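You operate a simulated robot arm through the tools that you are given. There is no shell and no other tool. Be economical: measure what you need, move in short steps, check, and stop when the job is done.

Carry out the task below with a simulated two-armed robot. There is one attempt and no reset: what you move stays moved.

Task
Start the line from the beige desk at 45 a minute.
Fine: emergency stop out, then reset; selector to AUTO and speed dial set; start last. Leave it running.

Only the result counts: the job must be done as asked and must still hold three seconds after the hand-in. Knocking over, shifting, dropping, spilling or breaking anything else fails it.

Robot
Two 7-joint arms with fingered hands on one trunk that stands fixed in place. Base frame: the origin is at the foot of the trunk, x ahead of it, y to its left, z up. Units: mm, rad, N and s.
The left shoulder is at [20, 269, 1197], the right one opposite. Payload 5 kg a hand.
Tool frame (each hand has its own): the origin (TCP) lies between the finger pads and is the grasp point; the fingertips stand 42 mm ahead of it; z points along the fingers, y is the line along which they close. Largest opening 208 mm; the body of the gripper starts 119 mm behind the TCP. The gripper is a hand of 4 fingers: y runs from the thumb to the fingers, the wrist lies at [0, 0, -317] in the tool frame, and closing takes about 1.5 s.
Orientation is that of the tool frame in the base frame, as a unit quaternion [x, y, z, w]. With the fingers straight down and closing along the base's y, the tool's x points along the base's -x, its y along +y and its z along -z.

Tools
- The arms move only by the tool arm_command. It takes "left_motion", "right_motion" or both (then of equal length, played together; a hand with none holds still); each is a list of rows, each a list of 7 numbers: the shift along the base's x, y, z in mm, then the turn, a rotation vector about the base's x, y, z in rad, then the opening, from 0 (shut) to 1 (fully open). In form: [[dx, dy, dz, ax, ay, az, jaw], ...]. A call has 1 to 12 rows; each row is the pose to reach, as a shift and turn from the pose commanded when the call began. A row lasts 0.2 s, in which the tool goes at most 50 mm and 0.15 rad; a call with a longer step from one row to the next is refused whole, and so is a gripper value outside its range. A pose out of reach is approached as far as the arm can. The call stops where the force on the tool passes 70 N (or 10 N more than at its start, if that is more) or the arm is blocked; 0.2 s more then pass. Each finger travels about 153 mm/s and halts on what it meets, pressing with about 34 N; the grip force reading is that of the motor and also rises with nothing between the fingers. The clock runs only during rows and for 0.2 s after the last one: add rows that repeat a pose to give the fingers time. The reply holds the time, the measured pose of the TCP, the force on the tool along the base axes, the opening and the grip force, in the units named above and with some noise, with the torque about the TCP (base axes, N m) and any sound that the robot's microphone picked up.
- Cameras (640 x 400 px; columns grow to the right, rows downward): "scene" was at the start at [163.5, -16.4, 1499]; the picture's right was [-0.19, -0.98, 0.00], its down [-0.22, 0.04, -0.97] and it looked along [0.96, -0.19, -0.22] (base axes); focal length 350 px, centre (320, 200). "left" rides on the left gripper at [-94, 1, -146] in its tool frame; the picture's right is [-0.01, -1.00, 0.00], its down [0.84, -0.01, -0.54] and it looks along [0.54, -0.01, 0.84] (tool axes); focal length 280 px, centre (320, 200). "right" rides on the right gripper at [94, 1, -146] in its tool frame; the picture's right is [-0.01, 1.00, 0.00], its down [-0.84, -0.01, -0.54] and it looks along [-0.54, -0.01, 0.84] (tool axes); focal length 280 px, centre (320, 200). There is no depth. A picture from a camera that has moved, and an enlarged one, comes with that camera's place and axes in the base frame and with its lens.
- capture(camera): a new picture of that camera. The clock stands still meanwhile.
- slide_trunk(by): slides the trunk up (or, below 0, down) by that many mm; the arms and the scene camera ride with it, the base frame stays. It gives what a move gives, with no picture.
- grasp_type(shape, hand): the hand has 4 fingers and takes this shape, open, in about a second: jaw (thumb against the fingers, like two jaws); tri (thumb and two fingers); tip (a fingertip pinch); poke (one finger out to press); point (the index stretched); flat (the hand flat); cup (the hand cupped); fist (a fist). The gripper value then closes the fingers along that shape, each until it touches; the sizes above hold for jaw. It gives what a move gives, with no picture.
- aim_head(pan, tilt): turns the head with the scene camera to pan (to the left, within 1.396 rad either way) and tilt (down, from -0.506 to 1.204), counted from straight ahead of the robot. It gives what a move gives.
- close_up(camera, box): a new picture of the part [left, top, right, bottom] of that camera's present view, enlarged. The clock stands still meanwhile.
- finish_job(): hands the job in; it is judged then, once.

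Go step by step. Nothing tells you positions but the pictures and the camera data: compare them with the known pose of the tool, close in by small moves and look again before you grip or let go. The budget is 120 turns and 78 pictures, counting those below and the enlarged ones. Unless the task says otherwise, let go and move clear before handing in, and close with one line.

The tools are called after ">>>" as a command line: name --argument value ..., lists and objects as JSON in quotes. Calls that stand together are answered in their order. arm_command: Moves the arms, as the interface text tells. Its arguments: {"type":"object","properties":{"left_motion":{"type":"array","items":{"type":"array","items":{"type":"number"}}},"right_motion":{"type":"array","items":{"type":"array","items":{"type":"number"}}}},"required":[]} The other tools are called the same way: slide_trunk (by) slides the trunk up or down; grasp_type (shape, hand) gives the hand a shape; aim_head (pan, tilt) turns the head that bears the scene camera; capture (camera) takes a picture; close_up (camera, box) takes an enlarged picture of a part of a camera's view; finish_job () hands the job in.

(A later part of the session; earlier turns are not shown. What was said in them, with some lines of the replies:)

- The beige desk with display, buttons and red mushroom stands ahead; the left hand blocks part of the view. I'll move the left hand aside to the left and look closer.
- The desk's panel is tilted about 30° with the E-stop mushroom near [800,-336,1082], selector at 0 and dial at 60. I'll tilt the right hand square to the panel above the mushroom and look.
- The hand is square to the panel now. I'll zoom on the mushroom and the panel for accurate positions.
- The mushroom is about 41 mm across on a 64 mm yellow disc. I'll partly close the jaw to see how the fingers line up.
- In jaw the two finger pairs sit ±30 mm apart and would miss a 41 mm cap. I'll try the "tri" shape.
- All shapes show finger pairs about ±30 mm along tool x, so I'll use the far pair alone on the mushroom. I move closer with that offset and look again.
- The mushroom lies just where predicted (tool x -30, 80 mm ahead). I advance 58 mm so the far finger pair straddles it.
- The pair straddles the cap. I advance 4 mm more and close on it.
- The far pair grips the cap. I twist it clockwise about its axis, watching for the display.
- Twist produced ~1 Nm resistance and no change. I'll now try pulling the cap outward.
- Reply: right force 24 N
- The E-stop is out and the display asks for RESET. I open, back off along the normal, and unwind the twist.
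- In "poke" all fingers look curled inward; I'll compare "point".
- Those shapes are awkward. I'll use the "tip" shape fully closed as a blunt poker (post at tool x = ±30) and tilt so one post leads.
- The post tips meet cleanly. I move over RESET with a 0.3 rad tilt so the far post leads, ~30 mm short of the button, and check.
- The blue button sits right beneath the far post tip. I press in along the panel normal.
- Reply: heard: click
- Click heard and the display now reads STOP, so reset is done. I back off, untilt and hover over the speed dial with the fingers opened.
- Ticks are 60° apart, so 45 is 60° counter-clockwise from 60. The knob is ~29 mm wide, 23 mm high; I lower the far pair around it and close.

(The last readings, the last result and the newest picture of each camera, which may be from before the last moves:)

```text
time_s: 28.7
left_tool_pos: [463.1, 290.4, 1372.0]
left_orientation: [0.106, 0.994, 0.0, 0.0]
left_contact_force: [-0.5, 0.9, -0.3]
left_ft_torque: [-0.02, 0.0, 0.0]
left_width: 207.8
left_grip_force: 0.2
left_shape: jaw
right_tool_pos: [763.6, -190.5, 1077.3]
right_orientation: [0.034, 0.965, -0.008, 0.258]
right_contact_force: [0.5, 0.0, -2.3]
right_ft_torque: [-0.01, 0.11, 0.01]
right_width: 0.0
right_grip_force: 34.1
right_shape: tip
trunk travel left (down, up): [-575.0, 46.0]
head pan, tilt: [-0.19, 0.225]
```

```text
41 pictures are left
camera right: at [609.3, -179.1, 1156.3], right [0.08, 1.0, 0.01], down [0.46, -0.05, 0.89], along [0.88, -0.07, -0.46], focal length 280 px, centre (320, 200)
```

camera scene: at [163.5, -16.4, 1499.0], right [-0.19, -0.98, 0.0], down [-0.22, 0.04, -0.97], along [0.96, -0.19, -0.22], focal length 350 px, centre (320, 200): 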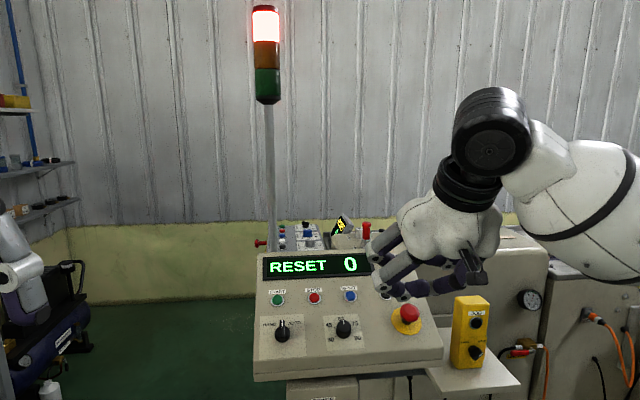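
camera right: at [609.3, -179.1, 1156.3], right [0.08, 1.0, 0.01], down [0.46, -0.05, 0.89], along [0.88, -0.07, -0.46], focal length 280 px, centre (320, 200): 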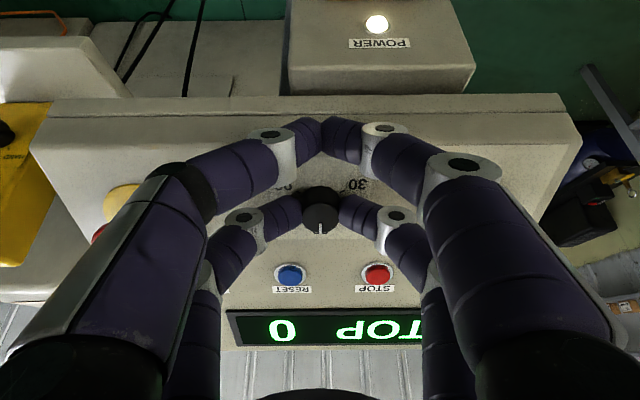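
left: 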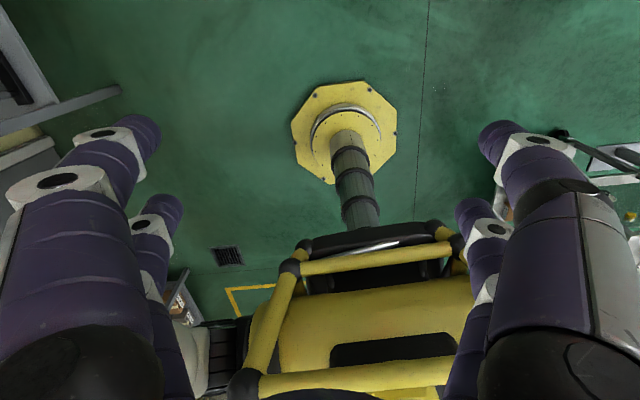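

The knob is gripped. I rotate it 60° counter-clockwise about its axis.

>>> arm_command --right_motion '[[0, -3.9, 0.1, -0.065, 0.004, 0.113, 0], [0.3, -7.8, 0.5, -0.131, 0.009, 0.227, 0], [1.2, -11.6, 1.1, -0.196, 0.013, 0.34, 0], [2.4, -15.2, 2, -0.261, 0.017, 0.453, 0], [4.1, -18.6, 3.1, -0.327, 0.022, 0.567, 0], [6.1, -21.7, 4.4, -0.392, 0.026, 0.68, 0], [8.5, -24.4, 5.9, -0.458, 0.03, 0.793, 0], [11.1, -26.8, 7.4, -0.522, 0.035, 0.906, 0], [11.1, -26.8, 7.4, -0.522, 0.035, 0.906, 0]]'

>>> capture --camera "right"

>>> close_up --camera "scene" --box '[240, 240, 400, 360]'

```text
time_s: 30.7
left_tool_pos: [460.6, 291.0, 1372.3]
left_orientation: [0.107, 0.994, 0.0, 0.0]
left_contact_force: [0.0, 0.8, -0.2]
left_ft_torque: [0.01, 0.01, -0.01]
left_width: 207.6
left_grip_force: 0.0
left_shape: jaw
right_tool_pos: [772.6, -216.6, 1085.8]
right_orientation: [-0.454, 0.853, -0.136, 0.218]
right_contact_force: [-39.0, 7.6, -15.9]
right_ft_torque: [0.41, 3.49, -1.03]
right_width: 0.0
right_grip_force: 33.9
right_shape: tip
trunk travel left (down, up): [-575.0, 46.0]
head pan, tilt: [-0.19, 0.225]
```

```text
40 pictures are left
camera right: at [651.9, -289.4, 1187.6], right [-0.71, 0.56, -0.43], down [0.16, 0.71, 0.68], along [0.69, 0.42, -0.59], focal length 280 px, centre (320, 200)
```

right: 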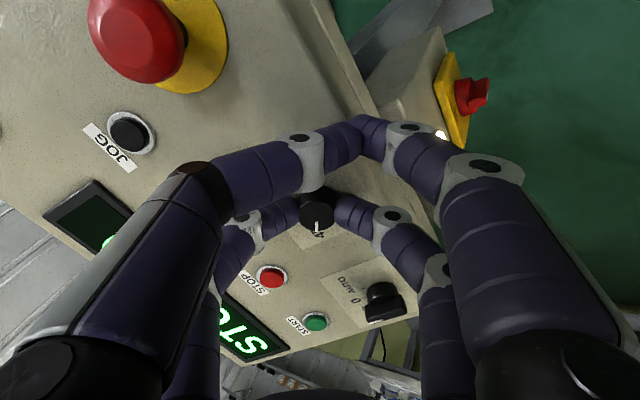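

```text
3.33 times, centred on (320, 300) of scene
camera zoom: at [161.9, -16.3, 1499.1], right [-0.19, -0.98, 0.0], down [-0.22, 0.04, -0.97], along [0.96, -0.19, -0.22], focal length 1166 px, centre (320, -133)
```

zoom: 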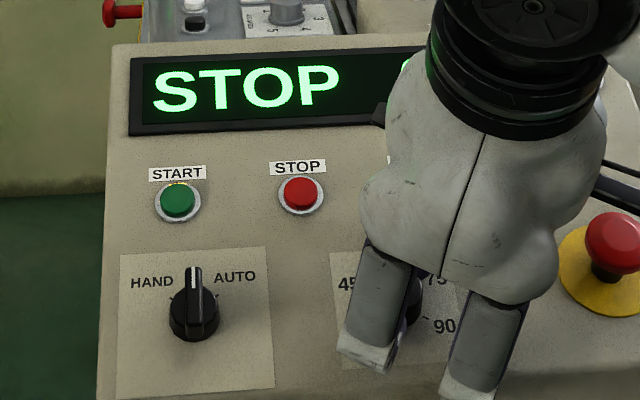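

>>> close_up --camera "right" --box '[250, 160, 390, 280]'

```text
3.33 times, centred on (320, 220) of right
camera zoom: at [651.9, -289.4, 1187.6], right [-0.71, 0.56, -0.43], down [0.16, 0.71, 0.68], along [0.69, 0.42, -0.59], focal length 935 px, centre (320, 133)
```

zoom: 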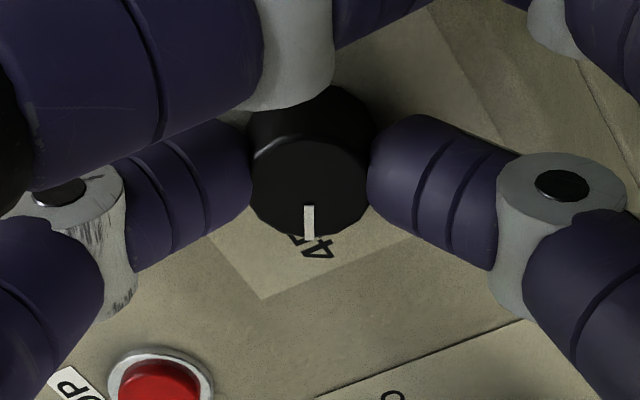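

The pointer lines up with the 45 label. I release, back off, unwind, and check the dial.

>>> arm_command --right_motion '[[0, 0, 0, 0, 0, 0, 0.15], [0, 0, 0, 0, 0, 0, 0.3], [0, 0, 0, 0, 0, 0, 0.3], [-12, 0.8, 21, 0, 0, 0, 0.3], [-25, 1.7, 43, 0.065, -0.004, -0.113, 0.3], [-35, 2.3, 60, 0.131, -0.009, -0.227, 0.3], [-40, 10, 69, 0.196, -0.013, -0.34, 0.3], [-40, 15, 69, 0.261, -0.017, -0.453, 0.3], [-40, 20, 69, 0.327, -0.022, -0.567, 0.3], [-40, 25, 69, 0.392, -0.026, -0.68, 0.3], [-40, 27, 69, 0.458, -0.03, -0.793, 0.3], [-40, 27, 69, 0.522, -0.035, -0.906, 0.3]]'

>>> capture --camera "right"

>>> close_up --camera "right" --box '[260, 100, 400, 220]'

```text
time_s: 33.3
left_tool_pos: [463.1, 291.9, 1370.8]
left_orientation: [0.106, 0.994, 0.0, -0.001]
left_contact_force: [-0.7, -0.1, 0.2]
left_ft_torque: [0.01, 0.0, -0.02]
left_width: 208.0
left_grip_force: 0.0
left_shape: jaw
right_tool_pos: [734.8, -189.7, 1154.4]
right_orientation: [0.035, 0.965, -0.008, 0.258]
right_contact_force: [0.1, 1.0, -0.5]
right_ft_torque: [0.01, 0.0, -0.02]
right_width: 61.7
right_grip_force: 0.0
right_shape: tip
trunk travel left (down, up): [-575.0, 46.0]
head pan, tilt: [-0.19, 0.225]
```

```text
37 pictures are left
camera right: at [580.3, -178.4, 1233.7], right [0.08, 1.0, 0.01], down [0.46, -0.05, 0.89], along [0.88, -0.07, -0.46], focal length 280 px, centre (320, 200)
```

right: 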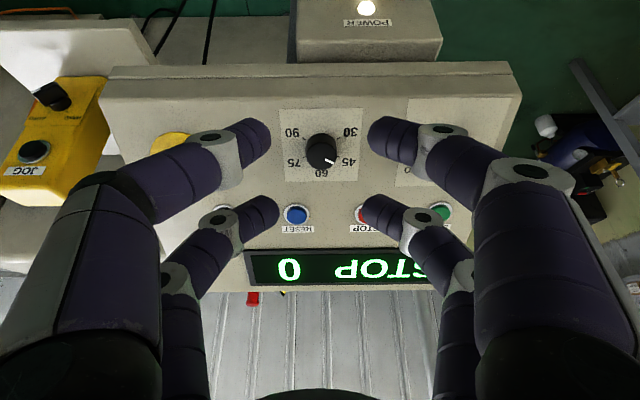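

```text
3.33 times, centred on (330, 160) of right
camera zoom: at [580.3, -178.4, 1233.7], right [0.08, 1.0, 0.01], down [0.46, -0.05, 0.89], along [0.88, -0.07, -0.46], focal length 935 px, centre (287, 333)
```

zoom: 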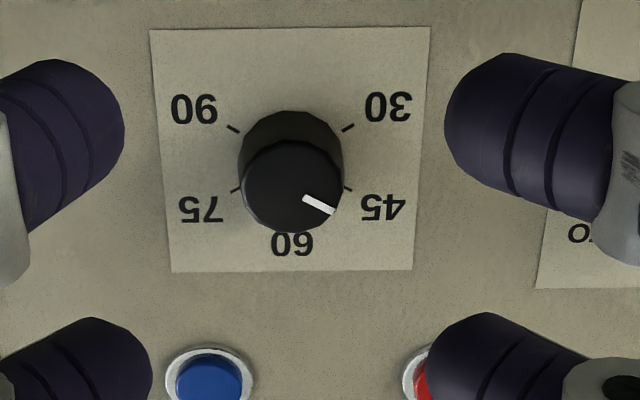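

Dial is precisely on 45. Next I hover over the mode selector.

>>> arm_command --right_motion '[[-1, 43, -5, 0, 0, 0, 0.3], [-2, 86, -10, 0, 0, 0, 0.3], [-2.6, 129.5, -16.3, 0, 0, 0, 0.3], [-2.6, 129.5, -16.3, 0, 0, 0, 0.3]]'

>>> capture --camera "right"

>>> close_up --camera "right" --box '[260, 100, 400, 220]'

```text
time_s: 34.3
left_tool_pos: [463.0, 288.4, 1373.4]
left_orientation: [0.107, 0.994, 0.001, 0.0]
left_contact_force: [0.1, -1.5, 0.7]
left_ft_torque: [0.19, -0.01, -0.01]
left_width: 207.7
left_grip_force: 0.1
left_shape: jaw
right_tool_pos: [730.4, -62.0, 1138.4]
right_orientation: [0.036, 0.965, -0.009, 0.258]
right_contact_force: [0.1, -1.7, 0.3]
right_ft_torque: [0.15, 0.03, 0.11]
right_width: 62.1
right_grip_force: 0.1
right_shape: tip
trunk travel left (down, up): [-575.0, 46.0]
head pan, tilt: [-0.19, 0.225]
```

```text
35 pictures are left
camera right: at [576.5, -49.8, 1217.5], right [0.09, 1.0, 0.01], down [0.46, -0.05, 0.89], along [0.88, -0.07, -0.46], focal length 280 px, centre (320, 200)
```

right: 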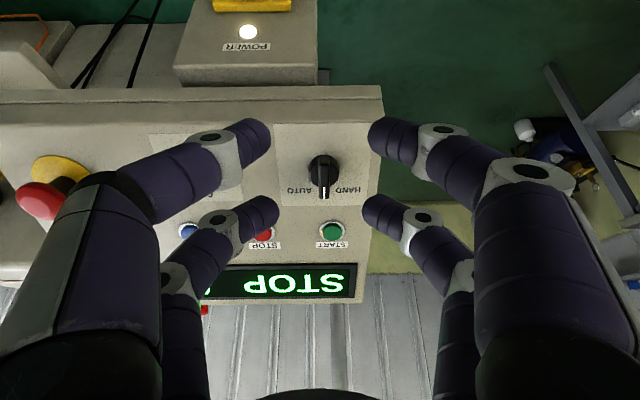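

```text
3.33 times, centred on (330, 160) of right
camera zoom: at [576.5, -49.8, 1217.5], right [0.09, 1.0, 0.01], down [0.46, -0.05, 0.89], along [0.88, -0.07, -0.46], focal length 935 px, centre (287, 333)
```

zoom: 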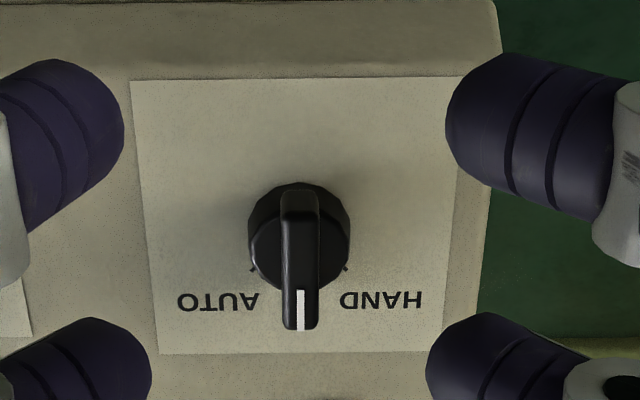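

AUTO is 45° clockwise. I lower the far pair onto the selector's bar and close.

>>> arm_command --right_motion '[[13, 0, -18, 0, 0, 0, 0.3], [27, 0, -36, 0, 0, 0, 0.3], [40, -0.2, -53.1, 0, 0, 0, 0.3], [40, -0.2, -53.1, 0, 0, 0, 0.3], [40, -0.2, -53.1, 0, 0, 0, 0.1], [40, -0.2, -53.1, 0, 0, 0, 0], [40, -0.2, -53.1, 0, 0, 0, 0], [40, -0.2, -53.1, 0, 0, 0, 0]]'

>>> capture --camera "right"

>>> close_up --camera "right" --box '[250, 140, 390, 260]'

```text
time_s: 36.1
left_tool_pos: [462.4, 292.0, 1372.9]
left_orientation: [0.106, 0.994, 0.0, -0.001]
left_contact_force: [0.0, -0.2, -0.4]
left_ft_torque: [0.01, 0.02, 0.03]
left_width: 207.8
left_grip_force: 0.1
left_shape: jaw
right_tool_pos: [770.0, -60.5, 1086.5]
right_orientation: [0.034, 0.965, -0.008, 0.26]
right_contact_force: [-3.3, 0.1, 13.4]
right_ft_torque: [-0.02, -0.52, 0.02]
right_width: 0.1
right_grip_force: 33.5
right_shape: tip
trunk travel left (down, up): [-575.0, 46.0]
head pan, tilt: [-0.19, 0.225]
```

```text
33 pictures are left
camera right: at [615.9, -48.7, 1165.2], right [0.08, 1.0, 0.01], down [0.46, -0.05, 0.89], along [0.89, -0.07, -0.46], focal length 280 px, centre (320, 200)
```

right: 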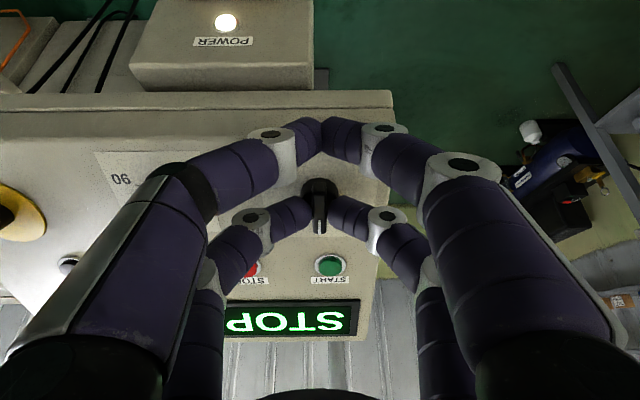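

```text
3.33 times, centred on (320, 200) of right
camera zoom: at [615.9, -48.7, 1165.2], right [0.08, 1.0, 0.01], down [0.46, -0.05, 0.89], along [0.89, -0.07, -0.46], focal length 935 px, centre (320, 200)
```

zoom: 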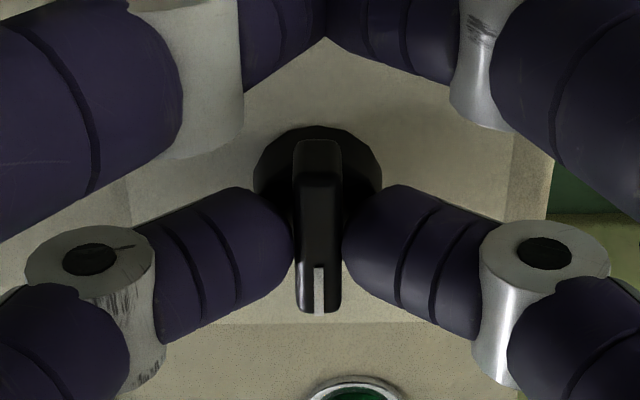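

The bar is held. I turn it 45° clockwise to AUTO.

>>> arm_command --right_motion '[[0.4, 3.4, 0.1, 0.065, -0.004, -0.113, 0], [1.2, 6.7, 0.5, 0.131, -0.009, -0.227, 0], [2.4, 9.8, 1, 0.196, -0.013, -0.34, 0], [3.9, 12.8, 1.8, 0.261, -0.017, -0.453, 0], [5.8, 15.4, 2.7, 0.327, -0.022, -0.567, 0], [7.8, 17.9, 3.8, 0.392, -0.026, -0.679, 0], [8.5, 18.5, 4.2, 0.409, -0.027, -0.709, 0]]'

>>> close_up --camera "right" --box '[230, 120, 410, 270]'

```text
time_s: 37.7
left_tool_pos: [461.4, 292.7, 1372.8]
left_orientation: [0.106, 0.994, 0.0, 0.001]
left_contact_force: [-0.3, -0.1, 0.3]
left_ft_torque: [-0.01, 0.02, -0.02]
left_width: 208.1
left_grip_force: 0.0
left_shape: jaw
right_tool_pos: [779.3, -41.1, 1090.0]
right_orientation: [0.415, 0.872, 0.098, 0.24]
right_contact_force: [-14.3, 11.2, 21.3]
right_ft_torque: [-0.22, -0.49, 0.08]
right_width: 0.0
right_grip_force: 33.7
right_shape: tip
trunk travel left (down, up): [-575.0, 46.0]
head pan, tilt: [-0.19, 0.225]
```

```text
2.67 times, centred on (320, 195) of right
camera zoom: at [656.2, 36.3, 1185.4], right [0.69, 0.62, 0.37], down [0.18, -0.64, 0.75], along [0.71, -0.45, -0.55], focal length 748 px, centre (320, 213)
```

zoom: 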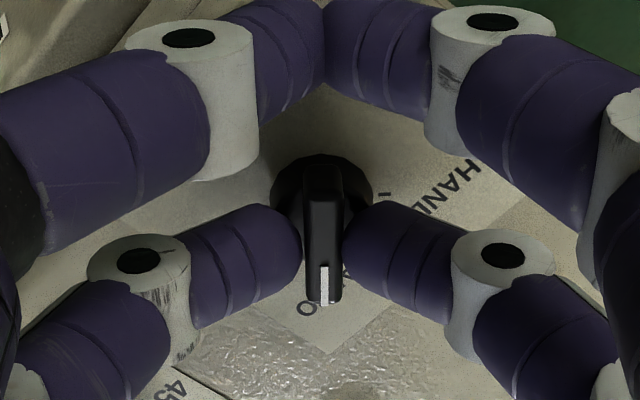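

The bar turned with the hand toward AUTO. I release, retreat, unwind and check.

>>> arm_command --right_motion '[[0, 0, 0, 0, 0, 0, 0.15], [0, 0, 0, 0, 0, 0, 0.3], [0, 0, 0, 0, 0, 0, 0.3], [-12, 0.8, 21, 0, 0, 0, 0.3], [-25, 1.7, 43, -0.065, 0.004, 0.113, 0.3], [-35, 2, 60, -0.131, 0.009, 0.227, 0.3], [-35, -4, 60, -0.196, 0.013, 0.34, 0.3], [-35, -9, 60, -0.261, 0.017, 0.453, 0.3], [-35, -14, 60, -0.327, 0.022, 0.567, 0.3], [-35, -18, 60, -0.392, 0.026, 0.679, 0.3], [-35, -18, 60, -0.409, 0.027, 0.709, 0.3]]'

>>> capture --camera "right"

>>> close_up --camera "right" --box '[250, 90, 390, 250]'

```text
time_s: 40.1
left_tool_pos: [464.0, 291.5, 1372.3]
left_orientation: [0.107, 0.994, 0.0, 0.0]
left_contact_force: [0.0, 0.3, 1.0]
left_ft_torque: [0.03, 0.02, -0.01]
left_width: 208.0
left_grip_force: 0.1
left_shape: jaw
right_tool_pos: [745.7, -59.4, 1149.4]
right_orientation: [0.033, 0.965, -0.008, 0.258]
right_contact_force: [-0.4, -0.2, -0.3]
right_ft_torque: [-0.01, -0.02, -0.01]
right_width: 61.9
right_grip_force: 0.0
right_shape: tip
trunk travel left (down, up): [-575.0, 46.0]
head pan, tilt: [-0.19, 0.225]
```

```text
30 pictures are left
camera right: at [591.7, -48.2, 1228.8], right [0.08, 1.0, 0.01], down [0.46, -0.05, 0.89], along [0.88, -0.07, -0.46], focal length 280 px, centre (320, 200)
```

right: 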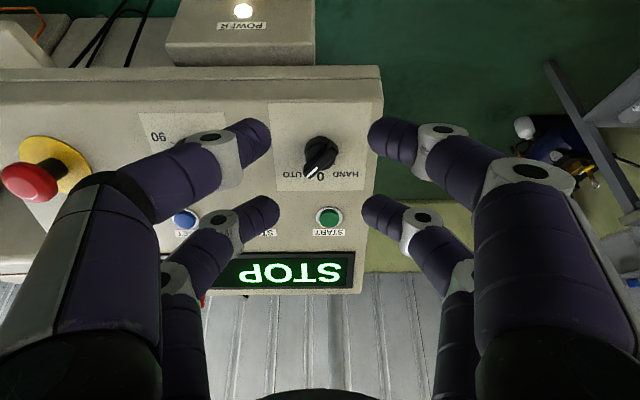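

```text
2.50 times, centred on (320, 170) of right
camera zoom: at [591.7, -48.2, 1228.8], right [0.08, 1.0, 0.01], down [0.46, -0.05, 0.89], along [0.88, -0.07, -0.46], focal length 701 px, centre (320, 275)
```

zoom: 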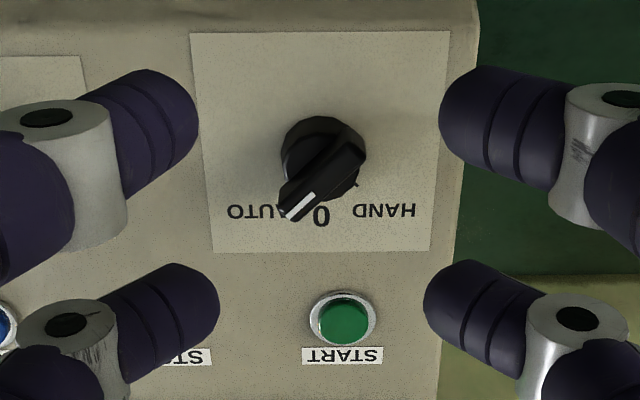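

>>> close_up --camera "right" --box '[290, 120, 350, 190]'

>>> close_up --camera "scene" --box '[240, 240, 340, 360]'

```text
5.71 times, centred on (320, 155) of right
camera zoom: at [591.7, -48.2, 1228.8], right [0.08, 1.0, 0.01], down [0.46, -0.05, 0.89], along [0.88, -0.07, -0.46], focal length 1602 px, centre (320, 457)
```

zoom: 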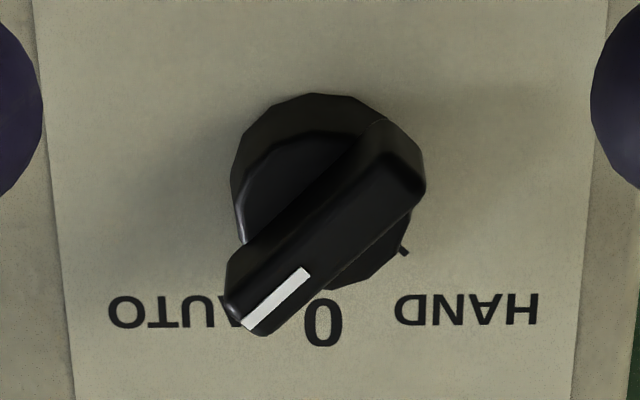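

```text
3.33 times, centred on (290, 300) of scene
camera zoom: at [163.7, -16.4, 1498.9], right [-0.19, -0.98, 0.0], down [-0.22, 0.04, -0.97], along [0.96, -0.19, -0.22], focal length 1166 px, centre (420, -133)
```

zoom: 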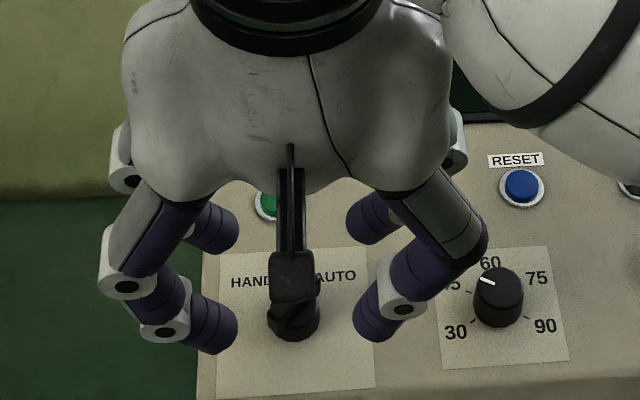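

Selector is on AUTO. Now I close the fingers, tilt 0.6 rad so the lower post clears the selector, and hover the far post over START.

>>> arm_command --right_motion '[[0, 0, 0, 0, 0, 0, 0.1], [0, 0, 0, 0, 0, 0, 0], [18, 0, 8, 0.01, 0.14, 0, 0], [37, 0, 14, 0.02, 0.28, 0, 0], [56, 0, 18, 0.03, 0.42, 0.001, 0], [75, 0, 20, 0.037, 0.53, 0.001, 0], [93.2, -0.2, 21.5, 0.042, 0.599, 0.001, 0], [93.2, -0.2, 21.5, 0.042, 0.599, 0.001, 0]]'

>>> capture --camera "right"

>>> close_up --camera "scene" --box '[220, 220, 380, 340]'

```text
time_s: 41.9
left_tool_pos: [462.6, 290.4, 1372.1]
left_orientation: [0.107, 0.994, -0.001, 0.0]
left_contact_force: [0.2, 0.3, -0.1]
left_ft_torque: [0.06, -0.06, 0.0]
left_width: 207.8
left_grip_force: 0.1
left_shape: jaw
right_tool_pos: [838.1, -59.9, 1172.7]
right_orientation: [0.036, 0.999, 0.003, -0.039]
right_contact_force: [0.1, -1.2, 0.1]
right_ft_torque: [0.08, -0.01, -0.07]
right_width: 0.0
right_grip_force: 33.9
right_shape: tip
trunk travel left (down, up): [-575.0, 46.0]
head pan, tilt: [-0.19, 0.225]
```

```text
26 pictures are left
camera right: at [756.5, -54.3, 1324.0], right [0.09, 1.0, 0.0], down [0.88, -0.08, 0.47], along [0.47, -0.04, -0.88], focal length 280 px, centre (320, 200)
```

right: 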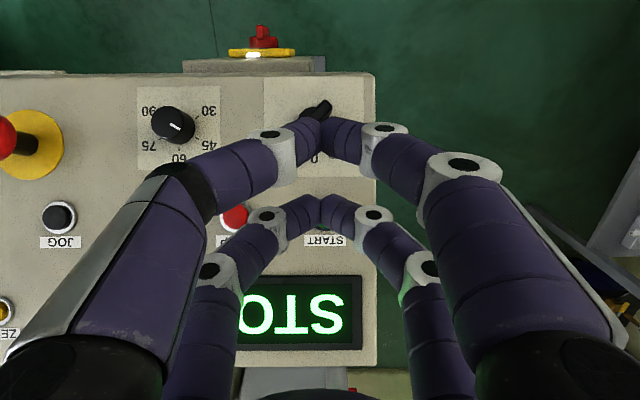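

```text
3.33 times, centred on (300, 280) of scene
camera zoom: at [163.2, -17.1, 1499.0], right [-0.19, -0.98, 0.0], down [-0.22, 0.04, -0.97], along [0.96, -0.19, -0.22], focal length 1166 px, centre (387, -67)
```

zoom: 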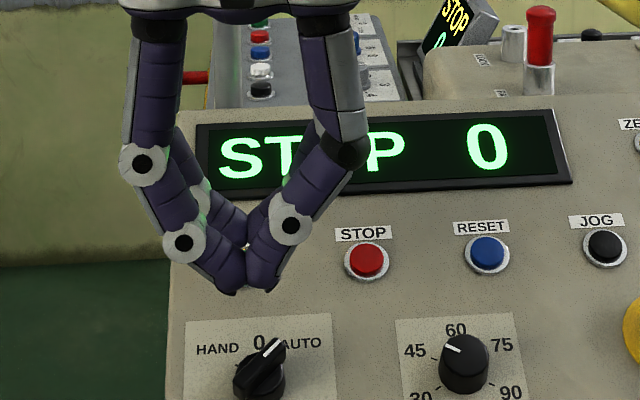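

START (hidden under the fingertip) should be at column 322, row 217, about 4 mm further up the panel than aimed. I correct and press.

>>> arm_command --right_motion '[[3.5, 0.8, 2, 0, 0, 0, 0], [11, 0.3, -11, 0, 0, 0, 0], [16, 0, -20, 0, 0, 0, 0], [18.5, -0.2, -24, 0, 0, 0, 0], [20, -0.3, -26.5, 0, 0, 0, 0], [21.5, -0.4, -29, 0, 0, 0, 0]]'

>>> close_up --camera "scene" --box '[220, 210, 460, 360]'

```text
time_s: 43.3
left_tool_pos: [462.7, 289.5, 1372.6]
left_orientation: [0.106, 0.994, 0.0, 0.0]
left_contact_force: [-0.6, -0.1, -0.2]
left_ft_torque: [-0.02, 0.04, 0.01]
left_width: 207.8
left_grip_force: 0.0
left_shape: jaw
right_tool_pos: [860.0, -61.2, 1143.0]
right_orientation: [0.035, 0.999, 0.002, -0.04]
right_contact_force: [-3.8, 0.4, 3.7]
right_ft_torque: [0.01, 0.09, -0.01]
right_width: 0.0
right_grip_force: 33.2
right_shape: tip
trunk travel left (down, up): [-575.0, 46.0]
head pan, tilt: [-0.19, 0.225]
heard: click
```

```text
2.67 times, centred on (340, 285) of scene
camera zoom: at [163.2, -16.3, 1499.0], right [-0.19, -0.98, 0.0], down [-0.22, 0.04, -0.97], along [0.96, -0.19, -0.22], focal length 933 px, centre (267, -27)
```

zoom: 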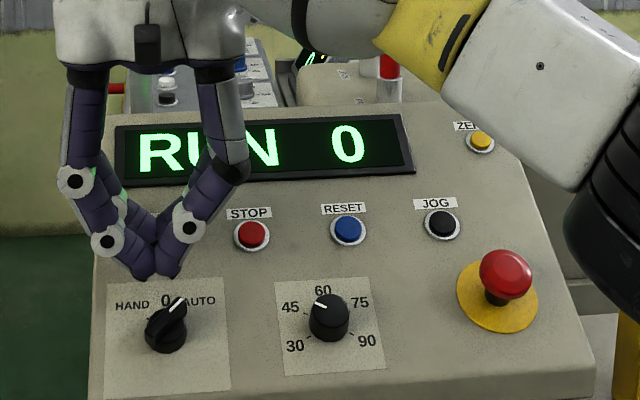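

Click, and the display reads RUN. I back away along the normal and check that it stays running.

>>> arm_command --right_motion '[[-12, 0.8, 21, 0, 0, 0, 0], [-25, 1.7, 43, 0, 0, 0, 0], [-45, 0, 80, 0, 0, 0, 0], [-70, -20, 115, 0, 0, 0, 0], [-95, -50, 140, 0, 0, 0, 0], [-125, -85, 155, 0, 0, 0, 0], [-155, -120, 160, 0, 0, 0, 0], [-180, -155, 165, 0, 0, 0, 0], [-200, -195, 170, 0, 0, 0, 0], [-215, -235, 175, 0, 0, 0, 0]]'

>>> capture --camera "scene"

>>> close_up --camera "scene" --box '[230, 210, 470, 390]'

```text
time_s: 45.5
left_tool_pos: [460.9, 289.9, 1372.9]
left_orientation: [0.106, 0.994, 0.0, 0.0]
left_contact_force: [-1.1, 0.0, 0.3]
left_ft_torque: [0.1, -0.09, -0.01]
left_width: 207.7
left_grip_force: 0.0
left_shape: jaw
right_tool_pos: [644.3, -297.5, 1317.7]
right_orientation: [0.035, 0.999, 0.003, -0.039]
right_contact_force: [0.3, -0.3, 0.1]
right_ft_torque: [0.08, -0.03, 0.0]
right_width: 0.0
right_grip_force: 34.4
right_shape: tip
trunk travel left (down, up): [-575.0, 46.0]
head pan, tilt: [-0.19, 0.225]
```

```text
23 pictures are left
camera scene: at [162.8, -17.5, 1499.1], right [-0.19, -0.98, 0.0], down [-0.22, 0.04, -0.97], along [0.96, -0.18, -0.22], focal length 350 px, centre (320, 200)
```

scene: 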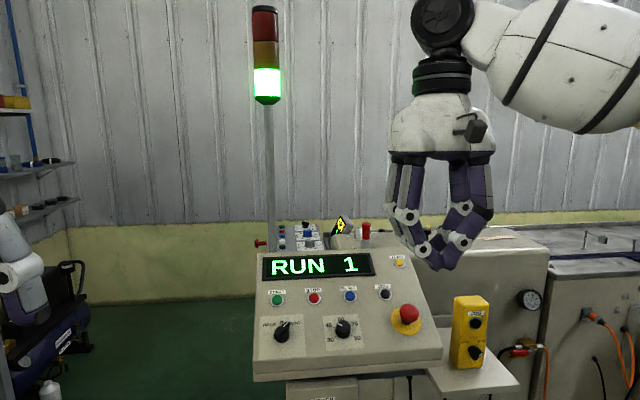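

```text
2.22 times, centred on (350, 300) of scene
camera zoom: at [162.8, -17.5, 1499.1], right [-0.19, -0.98, 0.0], down [-0.22, 0.04, -0.97], along [0.96, -0.18, -0.22], focal length 778 px, centre (253, -22)
```

zoom: 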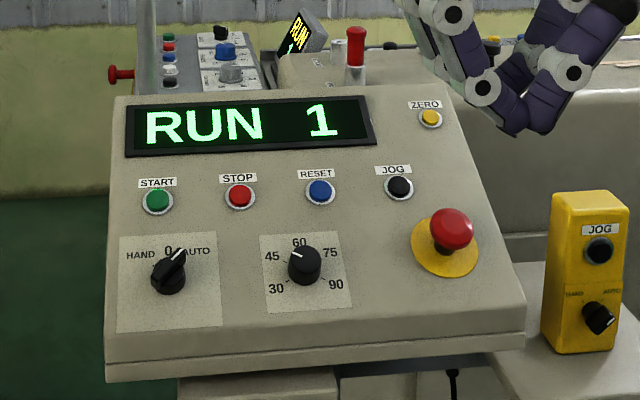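

The display reads RUN and the count has gone to 1. The green lamp is lit, the dial is on 45, the selector is on AUTO, the E-stop is out and the hand is clear, so I'm handing in.

>>> finish_job

```text
The job is handed in.
```

The line was started from the beige desk in AUTO with the speed dial at 45 a minute, and it was still running when I handed the job in.
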